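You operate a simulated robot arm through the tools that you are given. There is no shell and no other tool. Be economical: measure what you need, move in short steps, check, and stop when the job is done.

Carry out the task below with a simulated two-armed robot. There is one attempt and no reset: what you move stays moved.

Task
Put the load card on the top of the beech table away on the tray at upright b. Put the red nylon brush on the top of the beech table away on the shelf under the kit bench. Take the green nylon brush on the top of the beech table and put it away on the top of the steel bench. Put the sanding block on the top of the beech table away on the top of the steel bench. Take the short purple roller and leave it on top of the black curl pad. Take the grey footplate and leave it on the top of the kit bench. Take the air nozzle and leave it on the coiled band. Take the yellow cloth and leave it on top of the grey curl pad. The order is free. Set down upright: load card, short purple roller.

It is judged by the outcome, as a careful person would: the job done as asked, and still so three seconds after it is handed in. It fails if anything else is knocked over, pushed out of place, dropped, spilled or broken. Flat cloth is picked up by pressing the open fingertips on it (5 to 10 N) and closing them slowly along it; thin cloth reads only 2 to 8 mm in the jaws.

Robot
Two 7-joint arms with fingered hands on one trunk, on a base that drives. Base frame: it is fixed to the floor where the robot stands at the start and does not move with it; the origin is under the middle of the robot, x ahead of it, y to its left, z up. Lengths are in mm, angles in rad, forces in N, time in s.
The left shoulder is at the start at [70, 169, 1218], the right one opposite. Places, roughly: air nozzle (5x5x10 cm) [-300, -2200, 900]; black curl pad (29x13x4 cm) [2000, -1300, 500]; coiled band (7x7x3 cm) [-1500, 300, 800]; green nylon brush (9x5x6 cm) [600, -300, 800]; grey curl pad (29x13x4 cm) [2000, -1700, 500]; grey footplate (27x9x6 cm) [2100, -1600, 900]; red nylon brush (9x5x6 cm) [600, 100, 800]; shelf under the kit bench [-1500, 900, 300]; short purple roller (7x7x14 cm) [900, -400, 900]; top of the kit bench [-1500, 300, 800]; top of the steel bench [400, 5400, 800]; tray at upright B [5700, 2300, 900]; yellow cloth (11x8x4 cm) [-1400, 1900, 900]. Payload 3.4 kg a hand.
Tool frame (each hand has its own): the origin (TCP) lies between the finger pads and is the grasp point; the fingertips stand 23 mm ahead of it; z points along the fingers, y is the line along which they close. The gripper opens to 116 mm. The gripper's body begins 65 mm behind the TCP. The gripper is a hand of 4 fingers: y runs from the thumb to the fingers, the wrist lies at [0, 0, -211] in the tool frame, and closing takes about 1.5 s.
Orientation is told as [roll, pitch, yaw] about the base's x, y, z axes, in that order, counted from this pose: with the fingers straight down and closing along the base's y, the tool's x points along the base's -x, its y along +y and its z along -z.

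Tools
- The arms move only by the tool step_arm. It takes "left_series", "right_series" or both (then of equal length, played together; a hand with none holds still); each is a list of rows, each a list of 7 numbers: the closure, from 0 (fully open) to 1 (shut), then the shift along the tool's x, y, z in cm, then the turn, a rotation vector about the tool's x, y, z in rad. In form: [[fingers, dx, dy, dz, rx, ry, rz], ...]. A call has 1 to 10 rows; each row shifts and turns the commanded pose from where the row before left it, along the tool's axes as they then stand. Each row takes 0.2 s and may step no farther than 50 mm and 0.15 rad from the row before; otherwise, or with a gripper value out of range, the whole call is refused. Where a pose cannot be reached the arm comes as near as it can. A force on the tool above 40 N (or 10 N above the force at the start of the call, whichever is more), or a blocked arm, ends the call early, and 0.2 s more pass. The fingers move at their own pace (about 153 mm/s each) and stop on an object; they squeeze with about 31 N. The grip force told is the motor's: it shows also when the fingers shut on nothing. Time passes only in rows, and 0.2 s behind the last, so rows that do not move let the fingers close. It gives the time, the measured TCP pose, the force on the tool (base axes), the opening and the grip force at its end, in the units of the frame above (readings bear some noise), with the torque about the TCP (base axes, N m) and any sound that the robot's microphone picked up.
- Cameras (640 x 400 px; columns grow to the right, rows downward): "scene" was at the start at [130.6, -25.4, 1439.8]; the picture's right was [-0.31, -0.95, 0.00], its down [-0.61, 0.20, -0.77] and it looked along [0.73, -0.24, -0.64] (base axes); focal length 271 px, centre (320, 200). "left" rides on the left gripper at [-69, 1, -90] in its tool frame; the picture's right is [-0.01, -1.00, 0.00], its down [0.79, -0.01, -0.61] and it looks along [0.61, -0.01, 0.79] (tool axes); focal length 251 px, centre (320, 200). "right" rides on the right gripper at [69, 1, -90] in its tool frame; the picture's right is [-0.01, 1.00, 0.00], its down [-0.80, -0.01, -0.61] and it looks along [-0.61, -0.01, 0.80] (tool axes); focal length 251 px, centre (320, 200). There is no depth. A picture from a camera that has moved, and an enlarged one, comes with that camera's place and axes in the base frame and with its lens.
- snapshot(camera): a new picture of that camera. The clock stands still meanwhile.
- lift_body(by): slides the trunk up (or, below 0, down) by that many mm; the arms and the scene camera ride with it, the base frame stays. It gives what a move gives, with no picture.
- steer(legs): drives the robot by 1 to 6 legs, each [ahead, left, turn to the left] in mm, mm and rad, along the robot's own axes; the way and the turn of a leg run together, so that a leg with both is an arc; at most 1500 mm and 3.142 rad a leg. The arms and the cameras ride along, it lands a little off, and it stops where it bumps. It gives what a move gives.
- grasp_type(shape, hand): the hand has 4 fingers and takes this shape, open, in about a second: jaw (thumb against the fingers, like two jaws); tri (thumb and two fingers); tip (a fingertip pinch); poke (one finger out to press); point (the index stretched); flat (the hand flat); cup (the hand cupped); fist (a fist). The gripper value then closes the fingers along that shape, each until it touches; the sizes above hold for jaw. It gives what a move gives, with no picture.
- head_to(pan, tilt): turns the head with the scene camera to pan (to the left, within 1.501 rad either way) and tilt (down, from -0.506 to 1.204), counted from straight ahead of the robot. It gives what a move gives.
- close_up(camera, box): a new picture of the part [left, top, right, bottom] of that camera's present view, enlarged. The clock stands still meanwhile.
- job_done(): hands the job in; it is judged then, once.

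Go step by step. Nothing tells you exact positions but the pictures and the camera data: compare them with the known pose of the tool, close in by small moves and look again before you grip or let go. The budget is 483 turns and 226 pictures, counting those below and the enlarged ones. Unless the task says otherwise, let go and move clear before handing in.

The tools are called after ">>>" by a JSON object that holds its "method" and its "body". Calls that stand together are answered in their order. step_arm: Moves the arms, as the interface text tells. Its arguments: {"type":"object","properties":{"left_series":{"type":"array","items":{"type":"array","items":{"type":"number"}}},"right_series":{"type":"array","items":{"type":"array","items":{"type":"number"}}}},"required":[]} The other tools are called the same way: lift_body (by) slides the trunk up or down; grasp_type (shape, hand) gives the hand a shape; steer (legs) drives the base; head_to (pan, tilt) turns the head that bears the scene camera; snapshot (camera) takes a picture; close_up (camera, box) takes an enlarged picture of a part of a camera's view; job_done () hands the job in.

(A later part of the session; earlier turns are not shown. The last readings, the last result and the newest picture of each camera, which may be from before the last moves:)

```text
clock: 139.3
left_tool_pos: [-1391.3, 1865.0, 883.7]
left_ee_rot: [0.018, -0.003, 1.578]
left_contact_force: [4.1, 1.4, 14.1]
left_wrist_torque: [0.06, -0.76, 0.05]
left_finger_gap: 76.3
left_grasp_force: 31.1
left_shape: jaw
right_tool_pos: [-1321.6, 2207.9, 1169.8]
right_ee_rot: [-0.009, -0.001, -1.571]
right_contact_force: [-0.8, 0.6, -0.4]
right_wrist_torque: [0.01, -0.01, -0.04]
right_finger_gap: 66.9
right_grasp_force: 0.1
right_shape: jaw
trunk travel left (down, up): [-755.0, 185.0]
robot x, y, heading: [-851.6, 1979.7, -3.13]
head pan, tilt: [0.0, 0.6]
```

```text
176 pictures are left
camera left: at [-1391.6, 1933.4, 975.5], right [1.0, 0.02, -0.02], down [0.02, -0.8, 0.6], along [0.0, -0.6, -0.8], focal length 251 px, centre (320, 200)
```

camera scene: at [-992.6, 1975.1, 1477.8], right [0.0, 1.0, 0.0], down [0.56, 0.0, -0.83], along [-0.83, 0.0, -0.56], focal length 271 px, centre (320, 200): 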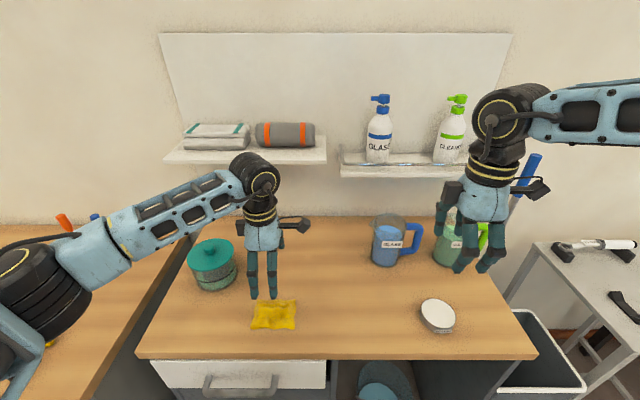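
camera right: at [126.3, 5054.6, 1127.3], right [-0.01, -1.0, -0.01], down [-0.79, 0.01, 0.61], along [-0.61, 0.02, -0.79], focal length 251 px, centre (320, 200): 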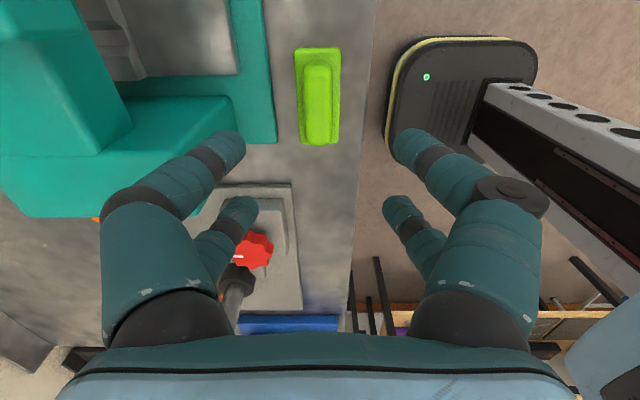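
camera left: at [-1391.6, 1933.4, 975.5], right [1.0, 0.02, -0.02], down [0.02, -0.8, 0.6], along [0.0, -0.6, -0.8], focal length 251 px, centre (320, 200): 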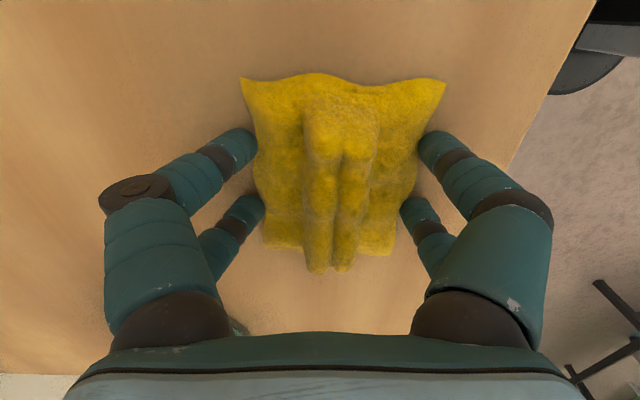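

The fingers stopped on the folded cloth (76 mm gap, 31 N). I'll try lifting.

>>> {"method": "step_arm", "body": {"left_series": [[1, 0, 0, -1, 0, 0, 0], [1, 0, 0, -3, 0, 0, 0], [1, 0, 0, -4, 0, 0, 0], [1, 0, 0, -4, 0, 0, 0]]}}

>>> {"method": "snapshot", "body": {"camera": "left"}}

>>> {"method": "close_up", "body": {"camera": "scene", "box": [180, 200, 380, 325]}}

```text
clock: 140.3
left_tool_pos: [-1390.6, 1863.2, 1003.1]
left_ee_rot: [0.015, -0.006, 1.579]
left_contact_force: [-0.2, 0.4, 0.1]
left_wrist_torque: [0.01, 0.03, 0.0]
left_finger_gap: 76.2
left_grasp_force: 31.2
left_shape: jaw
right_tool_pos: [-1324.7, 2207.2, 1167.1]
right_ee_rot: [-0.008, 0.0, -1.572]
right_contact_force: [0.1, 0.0, -0.4]
right_wrist_torque: [0.01, 0.0, 0.03]
right_finger_gap: 67.2
right_grasp_force: 0.0
right_shape: jaw
trunk travel left (down, up): [-755.0, 185.0]
robot x, y, heading: [-855.4, 1971.4, -3.133]
head pan, tilt: [0.0, 0.6]
```

```text
175 pictures are left
camera left: at [-1391.3, 1931.5, 1095.3], right [1.0, 0.02, -0.01], down [0.02, -0.8, 0.6], along [0.0, -0.6, -0.8], focal length 251 px, centre (320, 200)
```

left: 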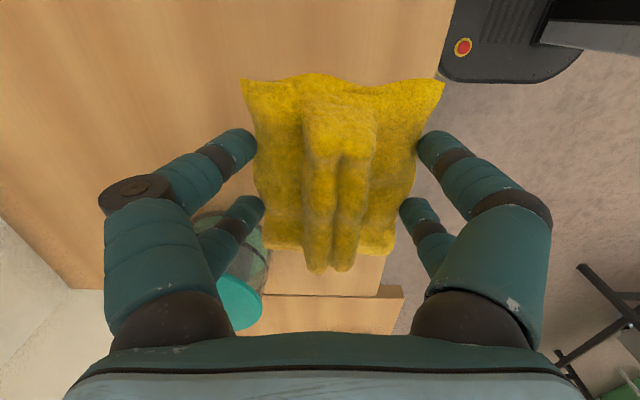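

```text
3.20 times, centred on (280, 262) of scene
camera zoom: at [-993.1, 1975.0, 1477.7], right [0.0, 1.0, 0.0], down [0.56, 0.0, -0.83], along [-0.83, 0.0, -0.56], focal length 867 px, centre (448, 0)
```

zoom: 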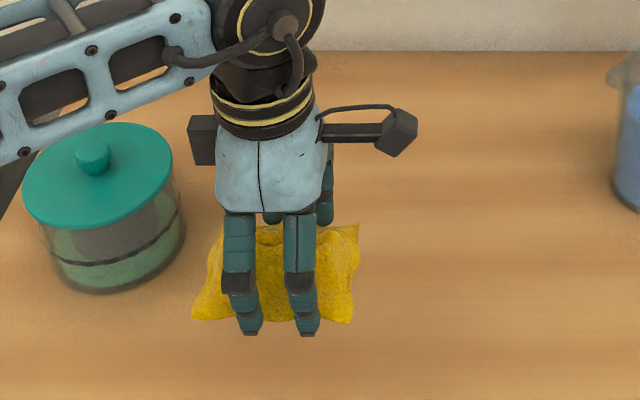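

The cloth is held. Now I'm driving around the beech table's right side to reach the purple roller from the far side.

>>> {"method": "lift_body", "body": {"by": 100}}

>>> {"method": "steer", "body": {"legs": [[-500, 0, 0], [0, 0, 1.57], [1500, 0, 0], [1500, 0, 0], [220, 0, 0], [0, 0, 1.57]]}}

>>> {"method": "snapshot", "body": {"camera": "scene"}}

```text
clock: 141.7
left_tool_pos: [-1392.2, 1862.8, 1102.1]
left_ee_rot: [0.016, -0.004, 1.578]
left_contact_force: [0.0, 0.6, -0.7]
left_wrist_torque: [0.01, -0.01, 0.0]
left_finger_gap: 76.3
left_grasp_force: 31.2
left_shape: jaw
right_tool_pos: [-1324.9, 2206.2, 1267.5]
right_ee_rot: [-0.009, 0.001, -1.57]
right_contact_force: [-0.4, 0.0, -0.1]
right_wrist_torque: [-0.04, -0.04, -0.01]
right_finger_gap: 67.0
right_grasp_force: 0.0
right_shape: jaw
trunk travel left (down, up): [-855.0, 85.0]
robot x, y, heading: [-851.7, 1976.9, -3.14]
head pan, tilt: [0.0, 0.6]
```

```text
clock: 167.5
left_tool_pos: [201.4, -1094.1, 1102.3]
left_ee_rot: [0.014, -0.005, -1.547]
left_contact_force: [-0.4, -0.1, -0.6]
left_wrist_torque: [0.02, 0.02, 0.01]
left_finger_gap: 75.9
left_grasp_force: 30.8
left_shape: jaw
right_tool_pos: [140.1, -1439.0, 1267.9]
right_ee_rot: [-0.01, -0.001, 1.588]
right_contact_force: [0.3, -0.2, -0.3]
right_wrist_torque: [0.0, 0.0, 0.01]
right_finger_gap: 66.6
right_grasp_force: 0.1
right_shape: jaw
trunk travel left (down, up): [-855.0, 85.0]
robot x, y, heading: [-339.4, -1214.9, 0.018]
head pan, tilt: [0.0, 0.6]
```

```text
173 pictures are left
camera scene: at [-197.8, -1211.7, 1577.7], right [0.02, -1.0, 0.0], down [-0.57, -0.01, -0.82], along [0.82, 0.02, -0.57], focal length 271 px, centre (320, 200)
```

scene: 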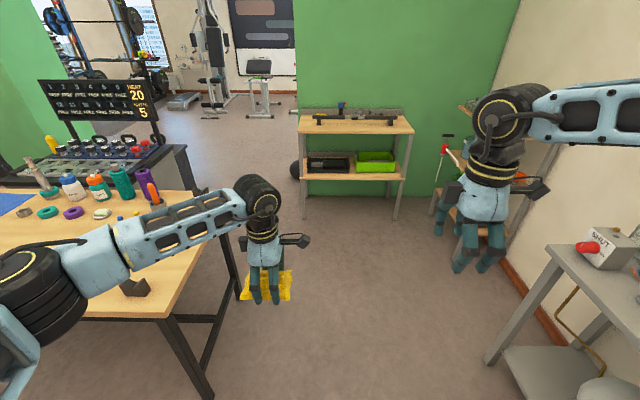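

>>> {"method": "steer", "body": {"legs": [[1500, 0, -0.018], [90, 0, 0], [0, 0, 3.14], [0, -595, 0], [-190, 0, 0]]}}

>>> {"method": "head_to", "body": {"pan": 0, "tilt": 0.8}}

>>> {"method": "snapshot", "body": {"camera": "scene"}}

```text
clock: 187.0
left_tool_pos: [890.0, -711.2, 1100.7]
left_ee_rot: [0.013, -0.005, 1.596]
left_contact_force: [-0.6, 0.1, 0.1]
left_wrist_torque: [0.05, 0.01, 0.01]
left_finger_gap: 75.8
left_grasp_force: 30.7
left_shape: jaw
right_tool_pos: [950.4, -366.3, 1264.6]
right_ee_rot: [-0.006, 0.0, -1.555]
right_contact_force: [0.3, -0.5, 0.6]
right_wrist_torque: [-0.01, -0.01, -0.03]
right_finger_gap: 67.0
right_grasp_force: 0.1
right_shape: jaw
trunk travel left (down, up): [-855.0, 85.0]
robot x, y, heading: [1426.1, -589.4, -3.124]
head pan, tilt: [0.0, 0.6]
```

```text
clock: 187.7
left_tool_pos: [892.6, -711.4, 1103.4]
left_ee_rot: [0.014, -0.007, 1.595]
left_contact_force: [-0.2, 0.2, -0.3]
left_wrist_torque: [-0.02, -0.02, -0.04]
left_finger_gap: 75.6
left_grasp_force: 30.8
left_shape: jaw
right_tool_pos: [953.4, -366.1, 1267.4]
right_ee_rot: [-0.008, 0.001, -1.555]
right_contact_force: [-0.1, 0.0, 0.6]
right_wrist_torque: [0.02, 0.01, -0.04]
right_finger_gap: 67.1
right_grasp_force: 0.1
right_shape: jaw
trunk travel left (down, up): [-855.0, 85.0]
robot x, y, heading: [1426.7, -591.5, -3.125]
head pan, tilt: [0.0, 0.799]
```

```text
172 pictures are left
camera scene: at [1296.5, -592.3, 1560.9], right [-0.02, 1.0, 0.0], down [0.72, 0.01, -0.7], along [-0.7, -0.01, -0.72], focal length 271 px, centre (320, 200)
```

scene: 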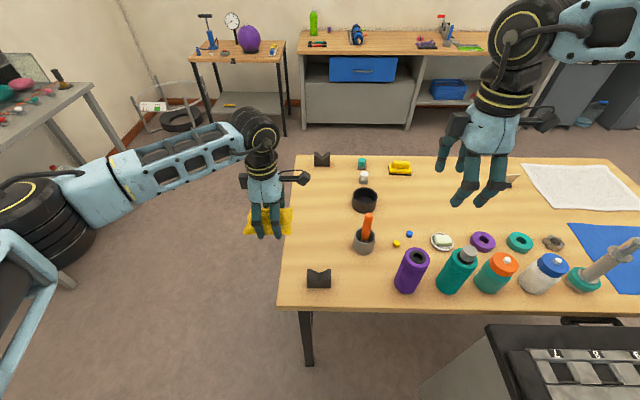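

The roller stands near (915, -345). I'm aligning the right hand, lifting the left with the cloth, and lowering the trunk.

>>> {"method": "step_arm", "body": {"left_series": [[1, 3, 0, -3, 0, 0, 0], [1, 3, 0, -3, 0, 0, 0], [1, 0, 0, -3, 0, 0, 0], [1, 0, 0, -3, 0, 0, 0]], "right_series": [[0, 1, -2, 0, 0, 0, 0], [0, 1, -2, 0, 0, 0, 0], [0, 0, 0, 0, 0, 0, 0], [0, 0, 0, 0, 0, 0, 0]]}}

>>> {"method": "lift_body", "body": {"by": -200}}

>>> {"method": "snapshot", "body": {"camera": "right"}}

>>> {"method": "snapshot", "body": {"camera": "scene"}}

```text
clock: 188.7
left_tool_pos: [897.1, -770.5, 1223.7]
left_ee_rot: [0.015, -0.005, 1.594]
left_contact_force: [-0.6, 0.0, -0.2]
left_wrist_torque: [0.05, 0.03, -0.01]
left_finger_gap: 75.6
left_grasp_force: 31.1
left_shape: jaw
right_tool_pos: [913.7, -346.9, 1267.2]
right_ee_rot: [-0.009, -0.001, -1.555]
right_contact_force: [0.3, -1.0, 0.5]
right_wrist_torque: [0.01, -0.02, 0.01]
right_finger_gap: 116.1
right_grasp_force: 0.0
right_shape: jaw
trunk travel left (down, up): [-855.0, 85.0]
robot x, y, heading: [1429.9, -589.9, -3.121]
head pan, tilt: [0.0, 0.799]
```

```text
clock: 190.9
left_tool_pos: [896.3, -770.5, 1023.1]
left_ee_rot: [0.015, -0.005, 1.595]
left_contact_force: [-0.2, -0.7, -1.3]
left_wrist_torque: [0.02, 0.01, 0.01]
left_finger_gap: 75.4
left_grasp_force: 31.2
left_shape: jaw
right_tool_pos: [913.3, -346.2, 1066.1]
right_ee_rot: [-0.01, 0.002, -1.555]
right_contact_force: [-0.6, -0.2, -0.6]
right_wrist_torque: [-0.01, 0.01, -0.01]
right_finger_gap: 115.9
right_grasp_force: 0.0
right_shape: jaw
trunk travel left (down, up): [-655.0, 285.0]
robot x, y, heading: [1427.3, -587.4, -3.124]
head pan, tilt: [0.0, 0.799]
```

```text
171 pictures are left
camera right: at [913.0, -279.6, 1156.7], right [1.0, 0.01, -0.01], down [0.01, -0.79, 0.61], along [0.0, -0.61, -0.79], focal length 251 px, centre (320, 200)
```

right: 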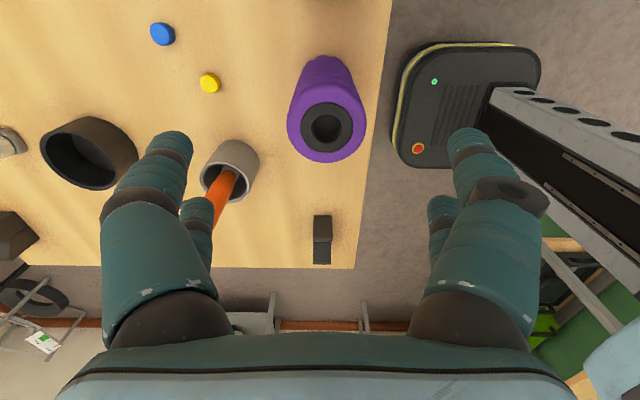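

```text
170 pictures are left
camera scene: at [1296.8, -592.2, 1360.9], right [-0.02, 1.0, 0.0], down [0.72, 0.01, -0.7], along [-0.7, -0.01, -0.72], focal length 271 px, centre (320, 200)
```

scene: 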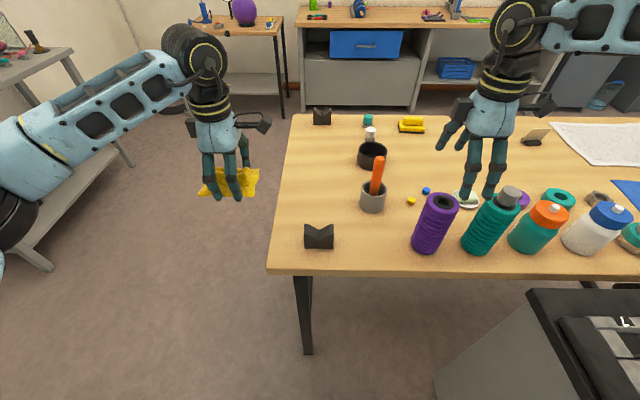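

>>> {"method": "step_arm", "body": {"right_series": [[0, -1.6, 0.3, 3, 0, 0, 0], [0, 0, 0, 4, 0, 0, 0], [0, 0, 0, 0, 0, 0, 0]]}}

>>> {"method": "snapshot", "body": {"camera": "right"}}

```text
clock: 191.7
left_tool_pos: [897.1, -770.9, 1023.3]
left_ee_rot: [0.015, -0.005, 1.594]
left_contact_force: [0.8, 0.7, 0.2]
left_wrist_torque: [0.0, 0.02, 0.01]
left_finger_gap: 75.6
left_grasp_force: 30.8
left_shape: jaw
right_tool_pos: [916.0, -362.8, 996.7]
right_ee_rot: [-0.008, 0.001, -1.555]
right_contact_force: [0.4, -0.1, -0.2]
right_wrist_torque: [0.0, 0.0, 0.02]
right_finger_gap: 115.8
right_grasp_force: 0.1
right_shape: jaw
trunk travel left (down, up): [-655.0, 285.0]
robot x, y, heading: [1429.2, -590.4, -3.121]
head pan, tilt: [0.0, 0.799]
```

```text
169 pictures are left
camera right: at [916.7, -295.3, 1086.3], right [1.0, 0.01, -0.01], down [0.01, -0.79, 0.61], along [0.0, -0.61, -0.79], focal length 251 px, centre (320, 200)
```

right: 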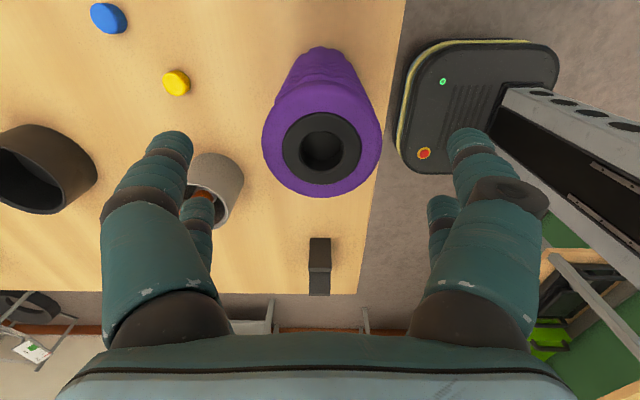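

>>> {"method": "step_arm", "body": {"right_series": [[0, 0, 0, 3, 0, 0, 0], [0, 0, 0, 3, 0, 0, 0], [0, 0, 0, 3, 0, 0, 0], [0, 0, 0, 0.5, 0, 0, 0], [0.3, 0, 0, 0, 0, 0, 0], [0.6, 0, 0, 0, 0, 0, 0], [1, 0, 0, 0, 0, 0, 0], [1, 0, 0, 0, 0, 0, 0], [1, 0, 0, 0, 0, 0, 0]]}}

>>> {"method": "snapshot", "body": {"camera": "right"}}

```text
clock: 193.7
left_tool_pos: [898.9, -773.7, 1023.5]
left_ee_rot: [0.017, -0.007, 1.595]
left_contact_force: [-0.4, -1.3, -0.8]
left_wrist_torque: [-0.02, -0.02, 0.0]
left_finger_gap: 75.5
left_grasp_force: 31.5
left_shape: jaw
right_tool_pos: [916.8, -366.7, 905.4]
right_ee_rot: [-0.014, 0.001, -1.555]
right_contact_force: [-1.5, -9.2, 24.1]
right_wrist_torque: [-1.23, 0.09, -0.02]
right_finger_gap: 35.9
right_grasp_force: 31.5
right_shape: jaw
trunk travel left (down, up): [-655.0, 285.0]
robot x, y, heading: [1427.5, -591.5, -3.121]
head pan, tilt: [0.0, 0.799]
```

```text
168 pictures are left
camera right: at [917.4, -299.4, 995.7], right [1.0, 0.01, -0.01], down [0.01, -0.8, 0.61], along [-0.01, -0.61, -0.8], focal length 251 px, centre (320, 200)
```

right: 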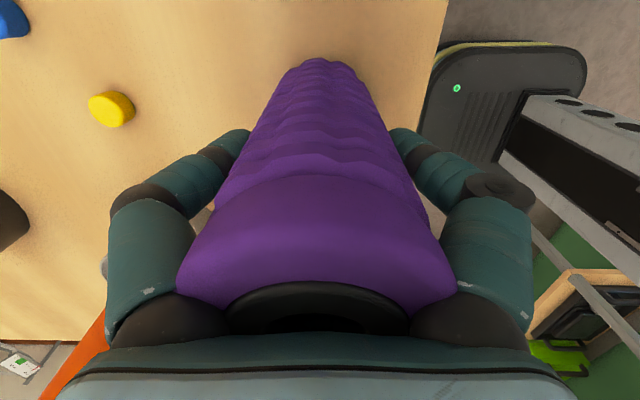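

>>> {"method": "step_arm", "body": {"right_series": [[1, 0, 0, -0.5, 0, 0, 0], [1, 0, 0, -1, 0, 0, 0], [1, 0, 0, -2, 0, 0, 0], [1, 0, 0, -2, 0, 0, 0], [1, 0, 0, 0, 0, 0, 0]]}}

>>> {"method": "snapshot", "body": {"camera": "right"}}

>>> {"method": "close_up", "body": {"camera": "scene", "box": [360, 100, 600, 280]}}

```text
clock: 194.9
left_tool_pos: [896.0, -770.4, 1022.5]
left_ee_rot: [0.013, -0.004, 1.595]
left_contact_force: [-0.3, -0.2, -0.3]
left_wrist_torque: [-0.03, 0.01, 0.03]
left_finger_gap: 75.6
left_grasp_force: 31.0
left_shape: jaw
right_tool_pos: [915.7, -362.8, 956.7]
right_ee_rot: [-0.007, -0.002, -1.556]
right_contact_force: [0.0, 0.1, -1.8]
right_wrist_torque: [-0.03, 0.0, 0.01]
right_finger_gap: 32.6
right_grasp_force: 30.8
right_shape: jaw
trunk travel left (down, up): [-655.0, 285.0]
robot x, y, heading: [1431.5, -591.1, -3.12]
head pan, tilt: [0.0, 0.799]
```

```text
167 pictures are left
camera right: at [915.7, -295.2, 1046.0], right [1.0, 0.01, -0.01], down [0.01, -0.79, 0.61], along [0.0, -0.61, -0.79], focal length 251 px, centre (320, 200)
```

right: 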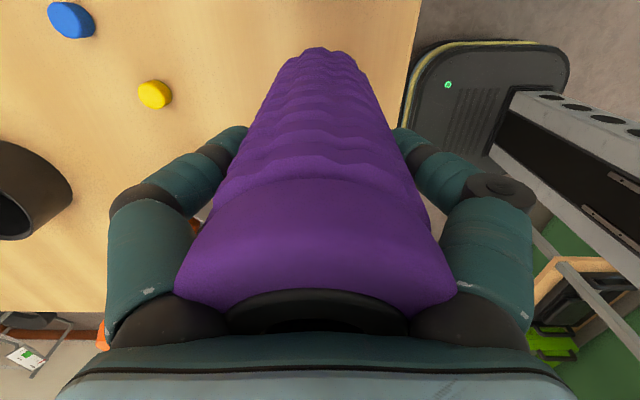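

```text
2.22 times, centred on (480, 190) of scene
camera zoom: at [1296.3, -592.0, 1360.8], right [-0.02, 1.0, 0.0], down [0.72, 0.01, -0.7], along [-0.7, -0.01, -0.72], focal length 602 px, centre (-36, 222)
```

zoom: 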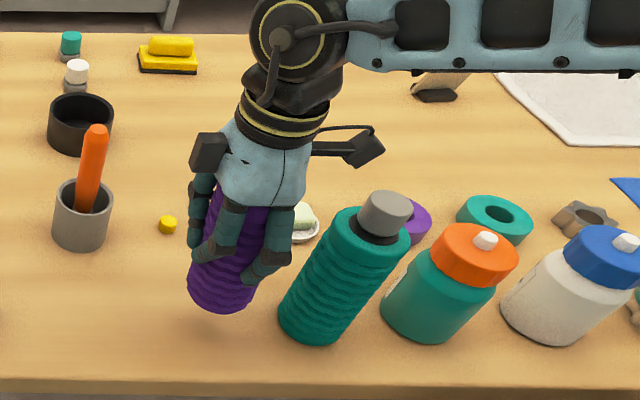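

Roller is gripped upright. I'm raising and going to the open floor in front of the rack, then turning to face it.

>>> {"method": "step_arm", "body": {"right_series": [[1, 0, 0, -4, 0, 0, 0], [1, 0, 0, -4, 0, 0, 0], [1, 0, 0, -2, 0, 0, 0]]}}

>>> {"method": "lift_body", "body": {"by": 150}}

>>> {"method": "steer", "body": {"legs": [[0, 600, 0], [230, 0, 0], [0, 0, 3.124]]}}

>>> {"method": "head_to", "body": {"pan": -0.2, "tilt": 0.6}}

>>> {"method": "snapshot", "body": {"camera": "scene"}}

```text
clock: 195.7
left_tool_pos: [895.1, -771.3, 1023.2]
left_ee_rot: [0.013, -0.004, 1.594]
left_contact_force: [0.2, 0.4, -1.0]
left_wrist_torque: [0.01, 0.0, 0.04]
left_finger_gap: 75.7
left_grasp_force: 31.3
left_shape: jaw
right_tool_pos: [916.9, -362.7, 1056.4]
right_ee_rot: [-0.007, 0.0, -1.555]
right_contact_force: [0.9, 0.5, -1.1]
right_wrist_torque: [-0.04, 0.01, 0.01]
right_finger_gap: 32.3
right_grasp_force: 30.9
right_shape: jaw
trunk travel left (down, up): [-655.0, 285.0]
robot x, y, heading: [1429.4, -592.1, -3.121]
head pan, tilt: [0.0, 0.799]
```

```text
clock: 197.4
left_tool_pos: [895.0, -771.3, 1171.8]
left_ee_rot: [0.016, -0.006, 1.595]
left_contact_force: [0.0, -0.2, 0.0]
left_wrist_torque: [-0.03, 0.01, -0.01]
left_finger_gap: 75.5
left_grasp_force: 30.8
left_shape: jaw
right_tool_pos: [916.0, -361.0, 1207.1]
right_ee_rot: [-0.007, 0.001, -1.555]
right_contact_force: [-0.4, 0.1, -1.4]
right_wrist_torque: [-0.03, 0.0, 0.0]
right_finger_gap: 32.4
right_grasp_force: 30.8
right_shape: jaw
trunk travel left (down, up): [-805.0, 135.0]
robot x, y, heading: [1429.0, -589.8, -3.12]
head pan, tilt: [0.0, 0.799]
```

```text
clock: 209.4
left_tool_pos: [1746.5, -1028.3, 1173.2]
left_ee_rot: [0.013, -0.004, -1.57]
left_contact_force: [-0.1, 0.8, -0.9]
left_wrist_torque: [-0.01, -0.01, -0.01]
left_finger_gap: 74.9
left_grasp_force: 30.9
left_shape: jaw
right_tool_pos: [1715.7, -1436.1, 1207.4]
right_ee_rot: [-0.006, -0.001, 1.562]
right_contact_force: [-1.1, 0.5, -1.4]
right_wrist_torque: [0.03, -0.03, 0.0]
right_finger_gap: 31.7
right_grasp_force: 30.7
right_shape: jaw
trunk travel left (down, up): [-805.0, 135.0]
robot x, y, heading: [1212.0, -1196.5, -0.006]
head pan, tilt: [0.0, 0.799]
```

```text
clock: 210.2
left_tool_pos: [1745.7, -1027.0, 1172.0]
left_ee_rot: [0.012, -0.005, -1.57]
left_contact_force: [0.4, 0.8, 0.1]
left_wrist_torque: [0.02, 0.0, -0.01]
left_finger_gap: 75.3
left_grasp_force: 31.2
left_shape: jaw
right_tool_pos: [1716.1, -1435.6, 1206.7]
right_ee_rot: [-0.008, 0.001, 1.562]
right_contact_force: [0.3, 0.9, -1.2]
right_wrist_torque: [0.05, -0.02, 0.01]
right_finger_gap: 31.7
right_grasp_force: 31.5
right_shape: jaw
trunk travel left (down, up): [-805.0, 135.0]
robot x, y, heading: [1212.5, -1192.4, -0.008]
head pan, tilt: [-0.201, 0.6]
```

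```text
165 pictures are left
camera scene: at [1346.1, -1212.9, 1527.6], right [-0.2, -0.98, 0.0], down [-0.55, 0.12, -0.82], along [0.81, -0.17, -0.57], focal length 271 px, centre (320, 200)
```

scene: 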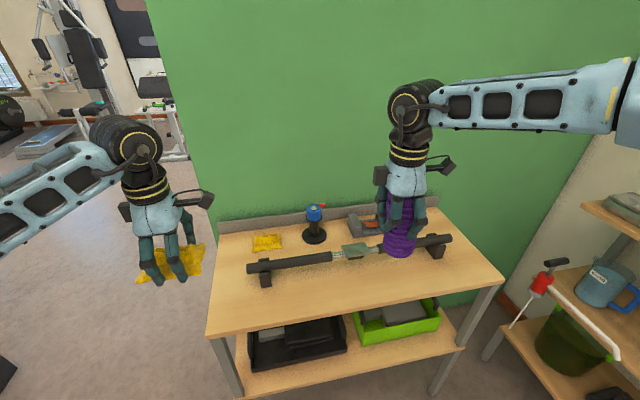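

>>> {"method": "close_up", "body": {"camera": "scene", "box": [200, 190, 500, 390]}}

```text
2.00 times, centred on (350, 290) of scene
camera zoom: at [1346.1, -1212.9, 1527.6], right [-0.2, -0.98, 0.0], down [-0.55, 0.12, -0.82], along [0.81, -0.17, -0.57], focal length 542 px, centre (260, 20)
```

zoom: 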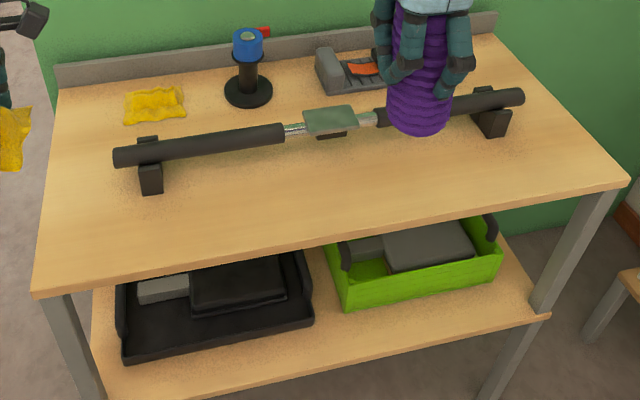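

The rack's top is at z≈870 with its front edge at x≈1757. The pads sit in low crates on the shelf beneath, so the roller must go in sideways. I'll turn the right hand to yaw π, stand the roller on the rack-top front, and re-grip it horizontally.

>>> {"method": "step_arm", "body": {"right_series": [[1, 0, 0, 0, 0, 0, -0.15], [1, 0, 0, 0, 0, 0, -0.15], [1, 0, 0, 0, 0, 0, -0.15], [1, 0, 0, 0, 0, 0, -0.15], [1, 0, 0, 0, 0, 0, -0.15], [1, 0, 0, 0, 0, 0, -0.15], [1, 0, 0, 0, 0, 0, -0.15], [1, 0, 0, 0, 0, 0, -0.15], [1, 0, 0, 0, 0, 0, -0.15], [1, 0, 0, 0, 0, 0, -0.15]]}}

>>> {"method": "steer", "body": {"legs": [[100, 0, 0.008]]}}

>>> {"method": "head_to", "body": {"pan": -0.35, "tilt": 0.8}}

>>> {"method": "snapshot", "body": {"camera": "scene"}}

>>> {"method": "snapshot", "body": {"camera": "right"}}

```text
clock: 212.4
left_tool_pos: [1747.3, -1028.4, 1173.1]
left_ee_rot: [0.014, -0.005, -1.572]
left_contact_force: [-1.0, -0.7, -0.9]
left_wrist_torque: [0.02, 0.03, 0.0]
left_finger_gap: 75.1
left_grasp_force: 30.9
left_shape: jaw
right_tool_pos: [1716.3, -1435.7, 1207.7]
right_ee_rot: [-0.003, 0.007, 3.063]
right_contact_force: [-0.6, -0.1, -1.7]
right_wrist_torque: [0.02, 0.05, -0.02]
right_finger_gap: 31.8
right_grasp_force: 30.6
right_shape: jaw
trunk travel left (down, up): [-805.0, 135.0]
robot x, y, heading: [1211.6, -1191.1, -0.008]
head pan, tilt: [-0.201, 0.6]
```

```text
clock: 213.5
left_tool_pos: [1842.1, -1023.7, 1173.7]
left_ee_rot: [0.016, -0.005, -1.563]
left_contact_force: [0.4, -0.8, -0.9]
left_wrist_torque: [-0.01, -0.01, 0.01]
left_finger_gap: 75.2
left_grasp_force: 30.9
left_shape: jaw
right_tool_pos: [1813.5, -1433.0, 1207.7]
right_ee_rot: [-0.001, 0.011, 3.07]
right_contact_force: [-0.7, -0.1, -2.3]
right_wrist_torque: [0.02, -0.03, 0.01]
right_finger_gap: 31.8
right_grasp_force: 31.1
right_shape: jaw
trunk travel left (down, up): [-805.0, 135.0]
robot x, y, heading: [1310.6, -1193.8, 0.007]
head pan, tilt: [-0.201, 0.6]
```

```text
clock: 214.3
left_tool_pos: [1846.3, -1023.2, 1171.3]
left_ee_rot: [0.015, -0.006, -1.563]
left_contact_force: [0.3, -0.1, -1.1]
left_wrist_torque: [-0.04, 0.02, 0.0]
left_finger_gap: 75.1
left_grasp_force: 31.1
left_shape: jaw
right_tool_pos: [1818.7, -1432.6, 1206.2]
right_ee_rot: [-0.001, 0.007, 3.068]
right_contact_force: [-0.1, 0.2, -1.7]
right_wrist_torque: [0.04, 0.01, 0.01]
right_finger_gap: 31.8
right_grasp_force: 30.8
right_shape: jaw
trunk travel left (down, up): [-805.0, 135.0]
robot x, y, heading: [1309.4, -1191.8, 0.002]
head pan, tilt: [-0.351, 0.799]
```

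```text
163 pictures are left
camera scene: at [1436.2, -1222.1, 1510.7], right [-0.34, -0.94, 0.0], down [-0.67, 0.24, -0.7], along [0.65, -0.24, -0.72], focal length 271 px, centre (320, 200)
```

scene: 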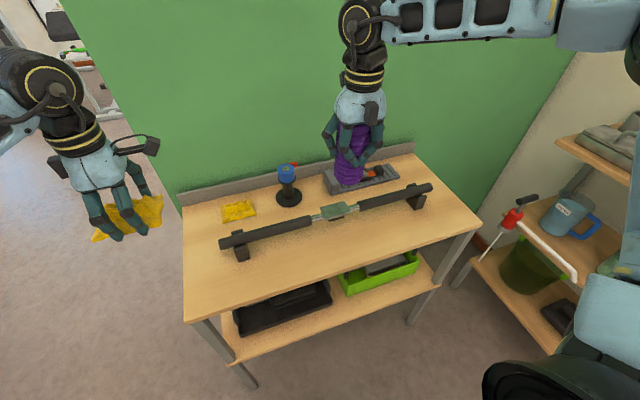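

```text
162 pictures are left
camera right: at [1885.3, -1439.6, 1296.5], right [-0.08, -1.0, 0.0], down [-0.8, 0.06, 0.6], along [-0.6, 0.05, -0.8], focal length 251 px, centre (320, 200)
```

right: 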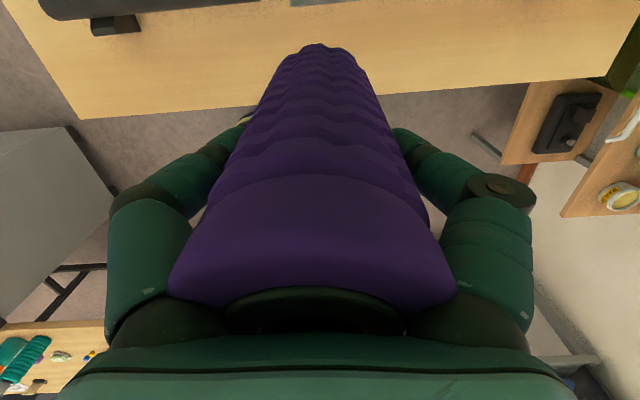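

>>> {"method": "lift_body", "body": {"by": -130}}

>>> {"method": "step_arm", "body": {"right_series": [[1, 0, 0, 4, 0, 0, -0.07], [1, 0, 0, 3, 0, 0, 0], [1, 0, 0, 1.5, 0, 0, 0], [1, 0, 0, 0, 0, 0, 0]]}}

>>> {"method": "snapshot", "body": {"camera": "scene"}}

>>> {"method": "snapshot", "body": {"camera": "right"}}

```text
clock: 215.8
left_tool_pos: [1844.5, -1023.6, 1042.9]
left_ee_rot: [0.018, -0.005, -1.561]
left_contact_force: [0.2, 0.9, -0.6]
left_wrist_torque: [0.01, 0.04, 0.03]
left_finger_gap: 75.1
left_grasp_force: 31.0
left_shape: jaw
right_tool_pos: [1817.1, -1433.5, 1076.5]
right_ee_rot: [-0.001, 0.008, 3.069]
right_contact_force: [0.1, -1.4, -1.7]
right_wrist_torque: [-0.02, 0.03, 0.0]
right_finger_gap: 31.7
right_grasp_force: 31.7
right_shape: jaw
trunk travel left (down, up): [-675.0, 265.0]
robot x, y, heading: [1309.6, -1195.0, -0.0]
head pan, tilt: [-0.351, 0.799]
```

```text
clock: 216.8
left_tool_pos: [1844.2, -1024.4, 1042.5]
left_ee_rot: [0.013, -0.006, -1.562]
left_contact_force: [0.4, 0.8, -0.9]
left_wrist_torque: [0.0, -0.04, -0.04]
left_finger_gap: 75.2
left_grasp_force: 31.3
left_shape: jaw
right_tool_pos: [1817.2, -1433.8, 991.9]
right_ee_rot: [0.0, 0.008, 3.14]
right_contact_force: [-0.5, -0.8, -2.0]
right_wrist_torque: [-0.01, 0.05, -0.04]
right_finger_gap: 31.7
right_grasp_force: 31.3
right_shape: jaw
trunk travel left (down, up): [-675.0, 265.0]
robot x, y, heading: [1310.8, -1194.3, 0.006]
head pan, tilt: [-0.351, 0.799]
```

```text
161 pictures are left
camera scene: at [1435.0, -1222.2, 1380.8], right [-0.34, -0.94, 0.0], down [-0.67, 0.24, -0.7], along [0.65, -0.24, -0.72], focal length 271 px, centre (320, 200)
```

scene: 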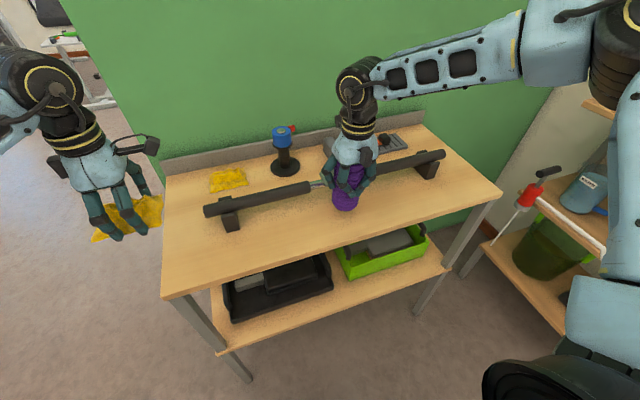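

```text
160 pictures are left
camera right: at [1885.2, -1435.1, 1082.2], right [-0.01, -1.0, 0.0], down [-0.8, 0.01, 0.6], along [-0.6, 0.01, -0.8], focal length 251 px, centre (320, 200)
```

right: 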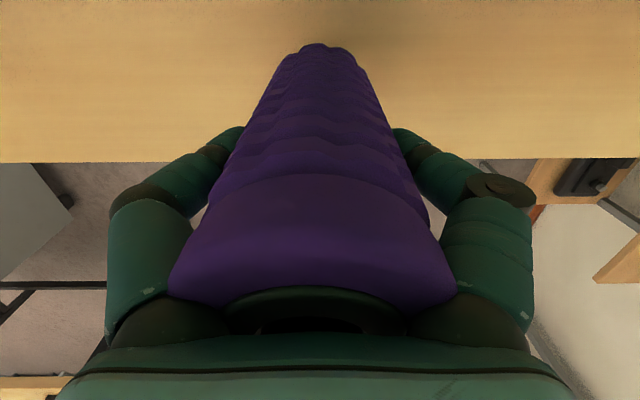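

>>> {"method": "step_arm", "body": {"right_series": [[1, 0, 0, 1, 0, 0, 0], [1, 0, 0, 0.5, 0, 0, 0], [1, 0, 0, 0.5, 0, 0, 0], [1, 0, 0, 0.5, 0, 0, 0], [1, 0, 0, 0.5, 0, 0, 0], [1, 0, 0, 0.5, 0, 0, 0], [1, 0, 0, 0.5, 0, 0, 0], [1, 0, 0, 0.5, 0, 0, 0]]}}

```text
clock: 218.6
left_tool_pos: [1843.7, -1024.0, 1041.6]
left_ee_rot: [0.014, -0.004, -1.565]
left_contact_force: [1.2, 0.3, -0.1]
left_wrist_torque: [-0.01, 0.01, 0.01]
left_finger_gap: 75.4
left_grasp_force: 30.8
left_shape: jaw
right_tool_pos: [1817.8, -1433.3, 947.7]
right_ee_rot: [0.0, 0.009, 3.139]
right_contact_force: [-0.2, 0.2, -1.1]
right_wrist_torque: [-0.01, 0.02, 0.0]
right_finger_gap: 31.5
right_grasp_force: 31.0
right_shape: jaw
trunk travel left (down, up): [-675.0, 265.0]
robot x, y, heading: [1307.7, -1195.8, 0.001]
head pan, tilt: [-0.351, 0.799]
```

>>> {"method": "step_arm", "body": {"right_series": [[1, 0, 0, 0.5, 0, 0, 0], [1, 0, 0, 0.5, 0, 0, 0], [1, 0, 0, 0.5, 0, 0, 0], [1, 0, 0, 0.5, 0, 0, 0], [1, 0, 0, 0.5, 0, 0, 0], [1, 0, 0, 0.5, 0, 0, 0], [1, 0, 0, 0.5, 0, 0, 0], [1, 0, 0, 0.5, 0, 0, 0]]}}

>>> {"method": "close_up", "body": {"camera": "scene", "box": [240, 100, 480, 250]}}

```text
clock: 219.2
left_tool_pos: [1841.8, -1023.1, 1043.9]
left_ee_rot: [0.017, -0.005, -1.563]
left_contact_force: [-0.3, -0.3, -0.7]
left_wrist_torque: [0.01, -0.05, -0.01]
left_finger_gap: 75.1
left_grasp_force: 30.9
left_shape: jaw
right_tool_pos: [1818.5, -1431.6, 946.9]
right_ee_rot: [-0.004, 0.023, 3.139]
right_contact_force: [-6.5, -2.1, 26.6]
right_wrist_torque: [-0.08, 0.86, -0.02]
right_finger_gap: 31.6
right_grasp_force: 30.9
right_shape: jaw
trunk travel left (down, up): [-675.0, 265.0]
robot x, y, heading: [1307.4, -1197.4, 0.002]
head pan, tilt: [-0.351, 0.799]
stopped in row 2 (right hand): the force on the tool passed its limit (the readings are from after the stop); the commanded pose is now the measured one
```

```text
2.67 times, centred on (360, 175) of scene
camera zoom: at [1430.4, -1221.4, 1381.5], right [-0.34, -0.94, 0.0], down [-0.67, 0.24, -0.7], along [0.66, -0.24, -0.71], focal length 723 px, centre (213, 267)
```

zoom: 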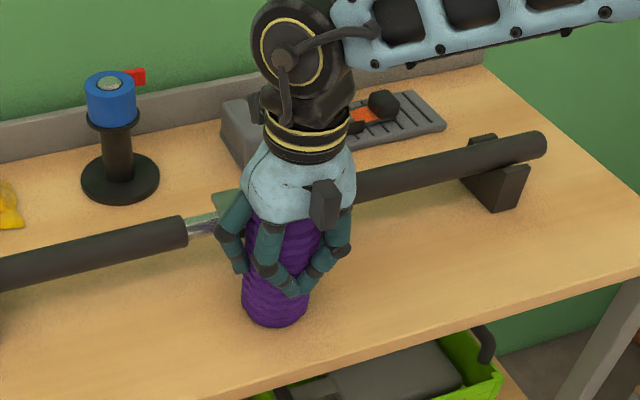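

Contact: the roller stands on the rack top. I'm releasing and rising straight up.

>>> {"method": "step_arm", "body": {"right_series": [[0.7, 0, 0, -0.1, 0, 0, 0], [0.3, 0, 0, -0.1, 0, 0, 0], [0, 0, 0, 0, 0, 0, 0], [0, 0, 0, 0, 0, 0, 0], [0, 0, 0, 0, 0, 0, 0], [0, 0, 0, -2, 0, 0, 0], [0, 0, 0, -4, 0, 0, 0], [0, 0, 0, -4, 0, 0, 0], [0, 0, 0, -4, 0, 0, 0]]}}

>>> {"method": "snapshot", "body": {"camera": "right"}}

```text
clock: 221.2
left_tool_pos: [1843.2, -1023.3, 1042.9]
left_ee_rot: [0.016, -0.005, -1.562]
left_contact_force: [0.0, 0.3, -0.7]
left_wrist_torque: [0.0, 0.03, 0.0]
left_finger_gap: 74.9
left_grasp_force: 31.3
left_shape: jaw
right_tool_pos: [1818.2, -1432.1, 1085.7]
right_ee_rot: [-0.002, 0.017, 3.138]
right_contact_force: [0.8, -0.1, -0.2]
right_wrist_torque: [-0.02, 0.02, 0.0]
right_finger_gap: 116.1
right_grasp_force: 0.1
right_shape: jaw
trunk travel left (down, up): [-675.0, 265.0]
robot x, y, heading: [1310.2, -1195.8, -0.0]
head pan, tilt: [-0.351, 0.799]
```

```text
158 pictures are left
camera right: at [1884.9, -1433.9, 1176.1], right [-0.01, -1.0, 0.0], down [-0.81, 0.01, 0.59], along [-0.59, 0.01, -0.81], focal length 251 px, centre (320, 200)
```

right: 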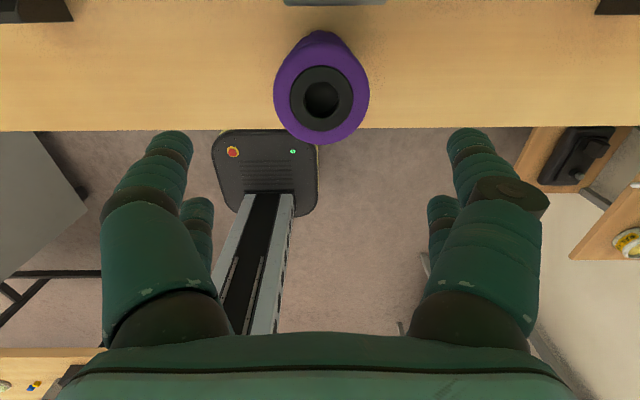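

The roller stands fine. I'm backing off and lowering the trunk to look at the lower shelf.

>>> {"method": "steer", "body": {"legs": [[-450, 0, 0]]}}

>>> {"method": "lift_body", "body": {"by": -400}}

>>> {"method": "head_to", "body": {"pan": -0.25, "tilt": 0.35}}

>>> {"method": "snapshot", "body": {"camera": "scene"}}

```text
clock: 223.9
left_tool_pos: [1389.6, -1026.2, 1042.5]
left_ee_rot: [0.013, -0.004, -1.566]
left_contact_force: [-0.1, 0.7, 0.1]
left_wrist_torque: [0.0, 0.02, -0.01]
left_finger_gap: 75.1
left_grasp_force: 30.7
left_shape: jaw
right_tool_pos: [1364.1, -1434.5, 1084.3]
right_ee_rot: [-0.002, 0.016, 3.136]
right_contact_force: [0.8, 0.7, -1.0]
right_wrist_torque: [-0.02, 0.0, 0.03]
right_finger_gap: 116.0
right_grasp_force: 0.0
right_shape: jaw
trunk travel left (down, up): [-675.0, 265.0]
robot x, y, heading: [853.2, -1196.5, -0.005]
head pan, tilt: [-0.351, 0.799]
```

```text
clock: 227.8
left_tool_pos: [1389.6, -1024.6, 643.4]
left_ee_rot: [0.016, -0.005, -1.568]
left_contact_force: [-0.1, 0.4, -0.7]
left_wrist_torque: [0.0, 0.02, 0.0]
left_finger_gap: 74.8
left_grasp_force: 30.8
left_shape: jaw
right_tool_pos: [1362.8, -1433.4, 685.2]
right_ee_rot: [-0.003, 0.016, 3.135]
right_contact_force: [-0.1, -0.2, -0.1]
right_wrist_torque: [0.02, 0.03, 0.02]
right_finger_gap: 115.8
right_grasp_force: 0.1
right_shape: jaw
trunk travel left (down, up): [-275.0, 665.0]
robot x, y, heading: [852.8, -1196.3, -0.007]
head pan, tilt: [-0.351, 0.799]
```

```text
clock: 228.7
left_tool_pos: [1388.8, -1025.3, 642.4]
left_ee_rot: [0.015, -0.007, -1.565]
left_contact_force: [-0.2, -0.3, 0.0]
left_wrist_torque: [0.05, 0.04, -0.01]
left_finger_gap: 75.2
left_grasp_force: 30.9
left_shape: jaw
right_tool_pos: [1363.2, -1434.3, 684.0]
right_ee_rot: [-0.002, 0.019, 3.136]
right_contact_force: [0.0, 0.0, -0.1]
right_wrist_torque: [-0.01, -0.04, 0.01]
right_finger_gap: 115.8
right_grasp_force: 0.1
right_shape: jaw
trunk travel left (down, up): [-275.0, 665.0]
robot x, y, heading: [854.3, -1195.2, 0.001]
head pan, tilt: [-0.25, 0.351]
```

```text
157 pictures are left
camera scene: at [993.9, -1218.1, 1020.4], right [-0.25, -0.97, 0.0], down [-0.33, 0.09, -0.94], along [0.91, -0.23, -0.34], focal length 271 px, centre (320, 200)
```

scene: 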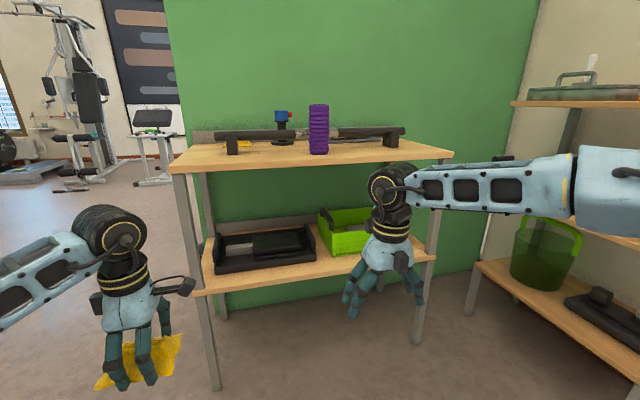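

>>> {"method": "close_up", "body": {"camera": "scene", "box": [180, 120, 460, 300]}}

```text
2.22 times, centred on (320, 210) of scene
camera zoom: at [993.9, -1218.1, 1020.4], right [-0.25, -0.97, 0.0], down [-0.33, 0.09, -0.94], along [0.91, -0.23, -0.34], focal length 602 px, centre (320, 178)
```

zoom: 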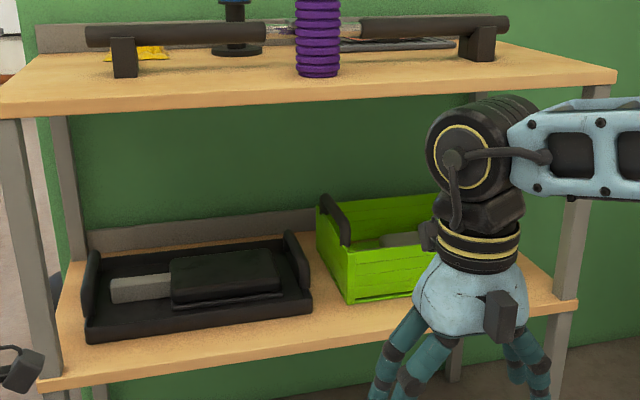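

The lower shelf top is z≈475 with underside of the top at ≈843. The grey pad in the green crate is at about (1915, -1715). I'll turn the left hand to yaw 0 with a forward pitch, so it fits under the top.

>>> {"method": "step_arm", "body": {"left_series": [[1, 0, 0, 0, 0, 0, -0.15], [1, 0, 0, 0, 0, 0, -0.15], [1, 0, 0, 0, 0, 0, -0.15], [1, 0, 0, 0, 0, 0, -0.15], [1, 0, 0, 0, 0, 0, -0.15], [1, 0, 0, 0, 0, 0, -0.15], [1, 0, 0, 0, 0, 0, -0.15], [1, 0, 0, 0, 0, 0, -0.15], [1, 0, 0, 0, 0, 0, -0.15], [1, 0, 0, 0, 0, 0, -0.15]]}}

>>> {"method": "step_arm", "body": {"left_series": [[1, 0, 0, 0, 0, 0, -0.07], [1, 0, 0, 0, 0, -0.15, 0], [1, 0, 0, 0, 0, -0.15, 0], [1, 0, 0, 0, 0, -0.15, 0], [1, 0, 0, 0, 0, -0.15, 0], [1, 0, 0, 0, 0, 0, 0]], "right_series": [[0, -3, 0, 0, 0, 0, 0], [0, -3, 0, 0, 0, 0, 0], [0, -3, 0, 0, 0, 0, 0], [0, -3, 0, 0, 0, 0, 0], [0, -3, 0, 0, 0, 0, 0], [0, 0, 0, 0, 0, 0, 0]]}}

>>> {"method": "steer", "body": {"legs": [[0, -580, 0]]}}

>>> {"method": "head_to", "body": {"pan": 0, "tilt": 0.4}}

>>> {"method": "snapshot", "body": {"camera": "scene"}}

```text
clock: 230.9
left_tool_pos: [1389.3, -1026.4, 643.0]
left_ee_rot: [-0.003, -0.015, -0.064]
left_contact_force: [-0.3, 0.0, -0.4]
left_wrist_torque: [0.0, 0.01, -0.04]
left_finger_gap: 75.3
left_grasp_force: 31.2
left_shape: jaw
right_tool_pos: [1363.6, -1434.3, 685.2]
right_ee_rot: [-0.001, 0.017, 3.138]
right_contact_force: [-0.2, -0.2, 0.2]
right_wrist_torque: [-0.02, 0.02, 0.05]
right_finger_gap: 115.8
right_grasp_force: 0.1
right_shape: jaw
trunk travel left (down, up): [-275.0, 665.0]
robot x, y, heading: [855.8, -1196.5, -0.003]
head pan, tilt: [-0.25, 0.351]
```

```text
clock: 232.3
left_tool_pos: [1389.6, -1027.3, 642.5]
left_ee_rot: [-0.007, -0.616, 0.007]
left_contact_force: [0.1, 0.4, -0.3]
left_wrist_torque: [0.01, 0.0, -0.01]
left_finger_gap: 75.2
left_grasp_force: 30.8
left_shape: jaw
right_tool_pos: [1212.7, -1433.1, 683.2]
right_ee_rot: [0.0, 0.018, 3.134]
right_contact_force: [0.0, -0.4, 1.4]
right_wrist_torque: [-0.04, 0.03, 0.02]
right_finger_gap: 115.9
right_grasp_force: 0.1
right_shape: jaw
trunk travel left (down, up): [-275.0, 665.0]
robot x, y, heading: [854.7, -1192.7, 0.003]
head pan, tilt: [-0.25, 0.351]
```

```text
clock: 235.6
left_tool_pos: [1388.9, -1605.6, 642.8]
left_ee_rot: [-0.004, -0.615, 0.003]
left_contact_force: [-0.3, -0.5, -0.4]
left_wrist_torque: [0.0, -0.02, -0.02]
left_finger_gap: 75.0
left_grasp_force: 31.1
left_shape: jaw
right_tool_pos: [1211.2, -2011.3, 682.8]
right_ee_rot: [-0.001, 0.017, 3.135]
right_contact_force: [-0.6, 0.2, 0.2]
right_wrist_torque: [-0.02, 0.03, -0.01]
right_finger_gap: 115.8
right_grasp_force: 0.0
right_shape: jaw
trunk travel left (down, up): [-275.0, 665.0]
robot x, y, heading: [853.5, -1771.5, -0.006]
head pan, tilt: [-0.25, 0.351]
```

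```text
clock: 236.3
left_tool_pos: [1389.3, -1603.1, 642.3]
left_ee_rot: [-0.008, -0.615, 0.007]
left_contact_force: [0.1, -0.3, -0.4]
left_wrist_torque: [0.03, 0.01, 0.01]
left_finger_gap: 75.2
left_grasp_force: 30.9
left_shape: jaw
right_tool_pos: [1212.3, -2010.7, 682.6]
right_ee_rot: [0.0, 0.017, 3.135]
right_contact_force: [0.0, 0.0, -1.4]
right_wrist_torque: [0.02, 0.01, 0.02]
right_finger_gap: 115.8
right_grasp_force: 0.0
right_shape: jaw
trunk travel left (down, up): [-275.0, 665.0]
robot x, y, heading: [852.5, -1771.6, -0.003]
head pan, tilt: [0.0, 0.4]
```

```text
155 pictures are left
camera scene: at [995.3, -1772.8, 1016.0], right [0.0, -1.0, 0.0], down [-0.39, 0.0, -0.92], along [0.92, 0.0, -0.39], focal length 271 px, centre (320, 200)
```

scene: 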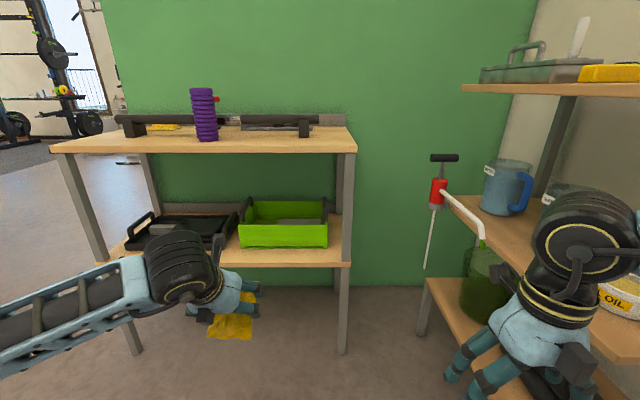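

The side shelf on the right is too near the right elbow. I'll shift left, turn slightly right, and bring the left hand to centre.

>>> {"method": "steer", "body": {"legs": [[0, 240, 0], [0, 0, -0.35], [150, 0, 0]]}}

>>> {"method": "step_arm", "body": {"left_series": [[1, 0, -4, 0, 0, 0, 0], [1, 0, -4, 0, 0, 0, 0], [1, 0, -4, 0, 0, 0, 0], [1, 0, -4, 0, 0, 0, 0], [1, 0, 0, 0, 0, 0, 0]]}}

>>> {"method": "lift_body", "body": {"by": 80}}

>>> {"method": "head_to", "body": {"pan": 0, "tilt": 0.55}}

>>> {"method": "snapshot", "body": {"camera": "scene"}}

```text
clock: 240.2
left_tool_pos: [1557.5, -1611.1, 641.9]
left_ee_rot: [-0.005, -0.615, -0.344]
left_contact_force: [1.1, 0.4, 0.2]
left_wrist_torque: [0.03, 0.04, 0.0]
left_finger_gap: 75.2
left_grasp_force: 31.5
left_shape: jaw
right_tool_pos: [1250.8, -1933.0, 682.2]
right_ee_rot: [-0.002, 0.019, 2.782]
right_contact_force: [0.2, 0.2, -0.5]
right_wrist_torque: [-0.04, 0.03, 0.01]
right_finger_gap: 116.1
right_grasp_force: 0.1
right_shape: jaw
trunk travel left (down, up): [-275.0, 665.0]
robot x, y, heading: [995.3, -1586.1, -0.353]
head pan, tilt: [0.0, 0.4]
```

```text
clock: 241.4
left_tool_pos: [1500.3, -1762.7, 644.0]
left_ee_rot: [-0.007, -0.616, -0.344]
left_contact_force: [0.4, -0.8, -1.4]
left_wrist_torque: [-0.02, 0.0, -0.01]
left_finger_gap: 75.1
left_grasp_force: 31.2
left_shape: jaw
right_tool_pos: [1250.7, -1932.5, 682.5]
right_ee_rot: [-0.003, 0.019, 2.785]
right_contact_force: [0.1, 0.5, -0.1]
right_wrist_torque: [-0.02, -0.02, -0.03]
right_finger_gap: 115.9
right_grasp_force: 0.0
right_shape: jaw
trunk travel left (down, up): [-275.0, 665.0]
robot x, y, heading: [995.6, -1589.3, -0.354]
head pan, tilt: [0.0, 0.4]
```

```text
clock: 242.5
left_tool_pos: [1501.9, -1762.9, 723.2]
left_ee_rot: [-0.004, -0.613, -0.344]
left_contact_force: [-0.6, 0.1, -1.1]
left_wrist_torque: [-0.01, 0.0, -0.03]
left_finger_gap: 74.9
left_grasp_force: 30.8
left_shape: jaw
right_tool_pos: [1250.2, -1933.4, 762.4]
right_ee_rot: [0.0, 0.018, 2.783]
right_contact_force: [-0.1, 0.6, 0.3]
right_wrist_torque: [0.0, 0.03, 0.0]
right_finger_gap: 116.2
right_grasp_force: 0.1
right_shape: jaw
trunk travel left (down, up): [-355.0, 585.0]
robot x, y, heading: [995.1, -1586.9, -0.352]
head pan, tilt: [0.0, 0.4]
```

```text
clock: 243.2
left_tool_pos: [1500.5, -1761.8, 724.2]
left_ee_rot: [-0.006, -0.614, -0.345]
left_contact_force: [0.3, 0.7, -0.1]
left_wrist_torque: [-0.03, -0.02, 0.02]
left_finger_gap: 75.0
left_grasp_force: 30.3
left_shape: jaw
right_tool_pos: [1249.5, -1931.9, 763.1]
right_ee_rot: [-0.002, 0.018, 2.785]
right_contact_force: [0.8, 0.5, 0.1]
right_wrist_torque: [0.0, 0.0, -0.03]
right_finger_gap: 116.0
right_grasp_force: 0.0
right_shape: jaw
trunk travel left (down, up): [-355.0, 585.0]
robot x, y, heading: [990.3, -1584.7, -0.355]
head pan, tilt: [0.0, 0.55]
```

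```text
154 pictures are left
camera scene: at [1125.6, -1633.9, 1082.3], right [-0.35, -0.94, 0.0], down [-0.49, 0.18, -0.85], along [0.8, -0.29, -0.52], focal length 271 px, centre (320, 200)
```

scene: 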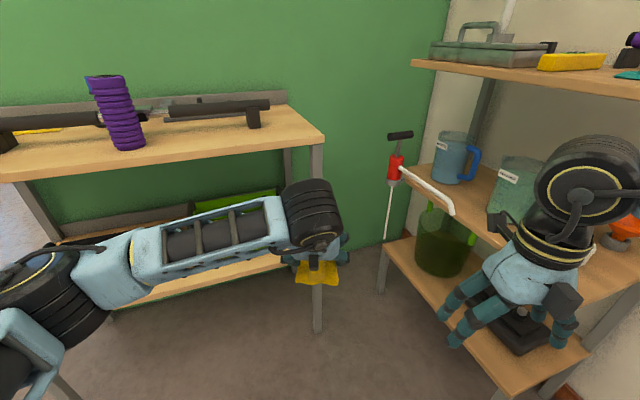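

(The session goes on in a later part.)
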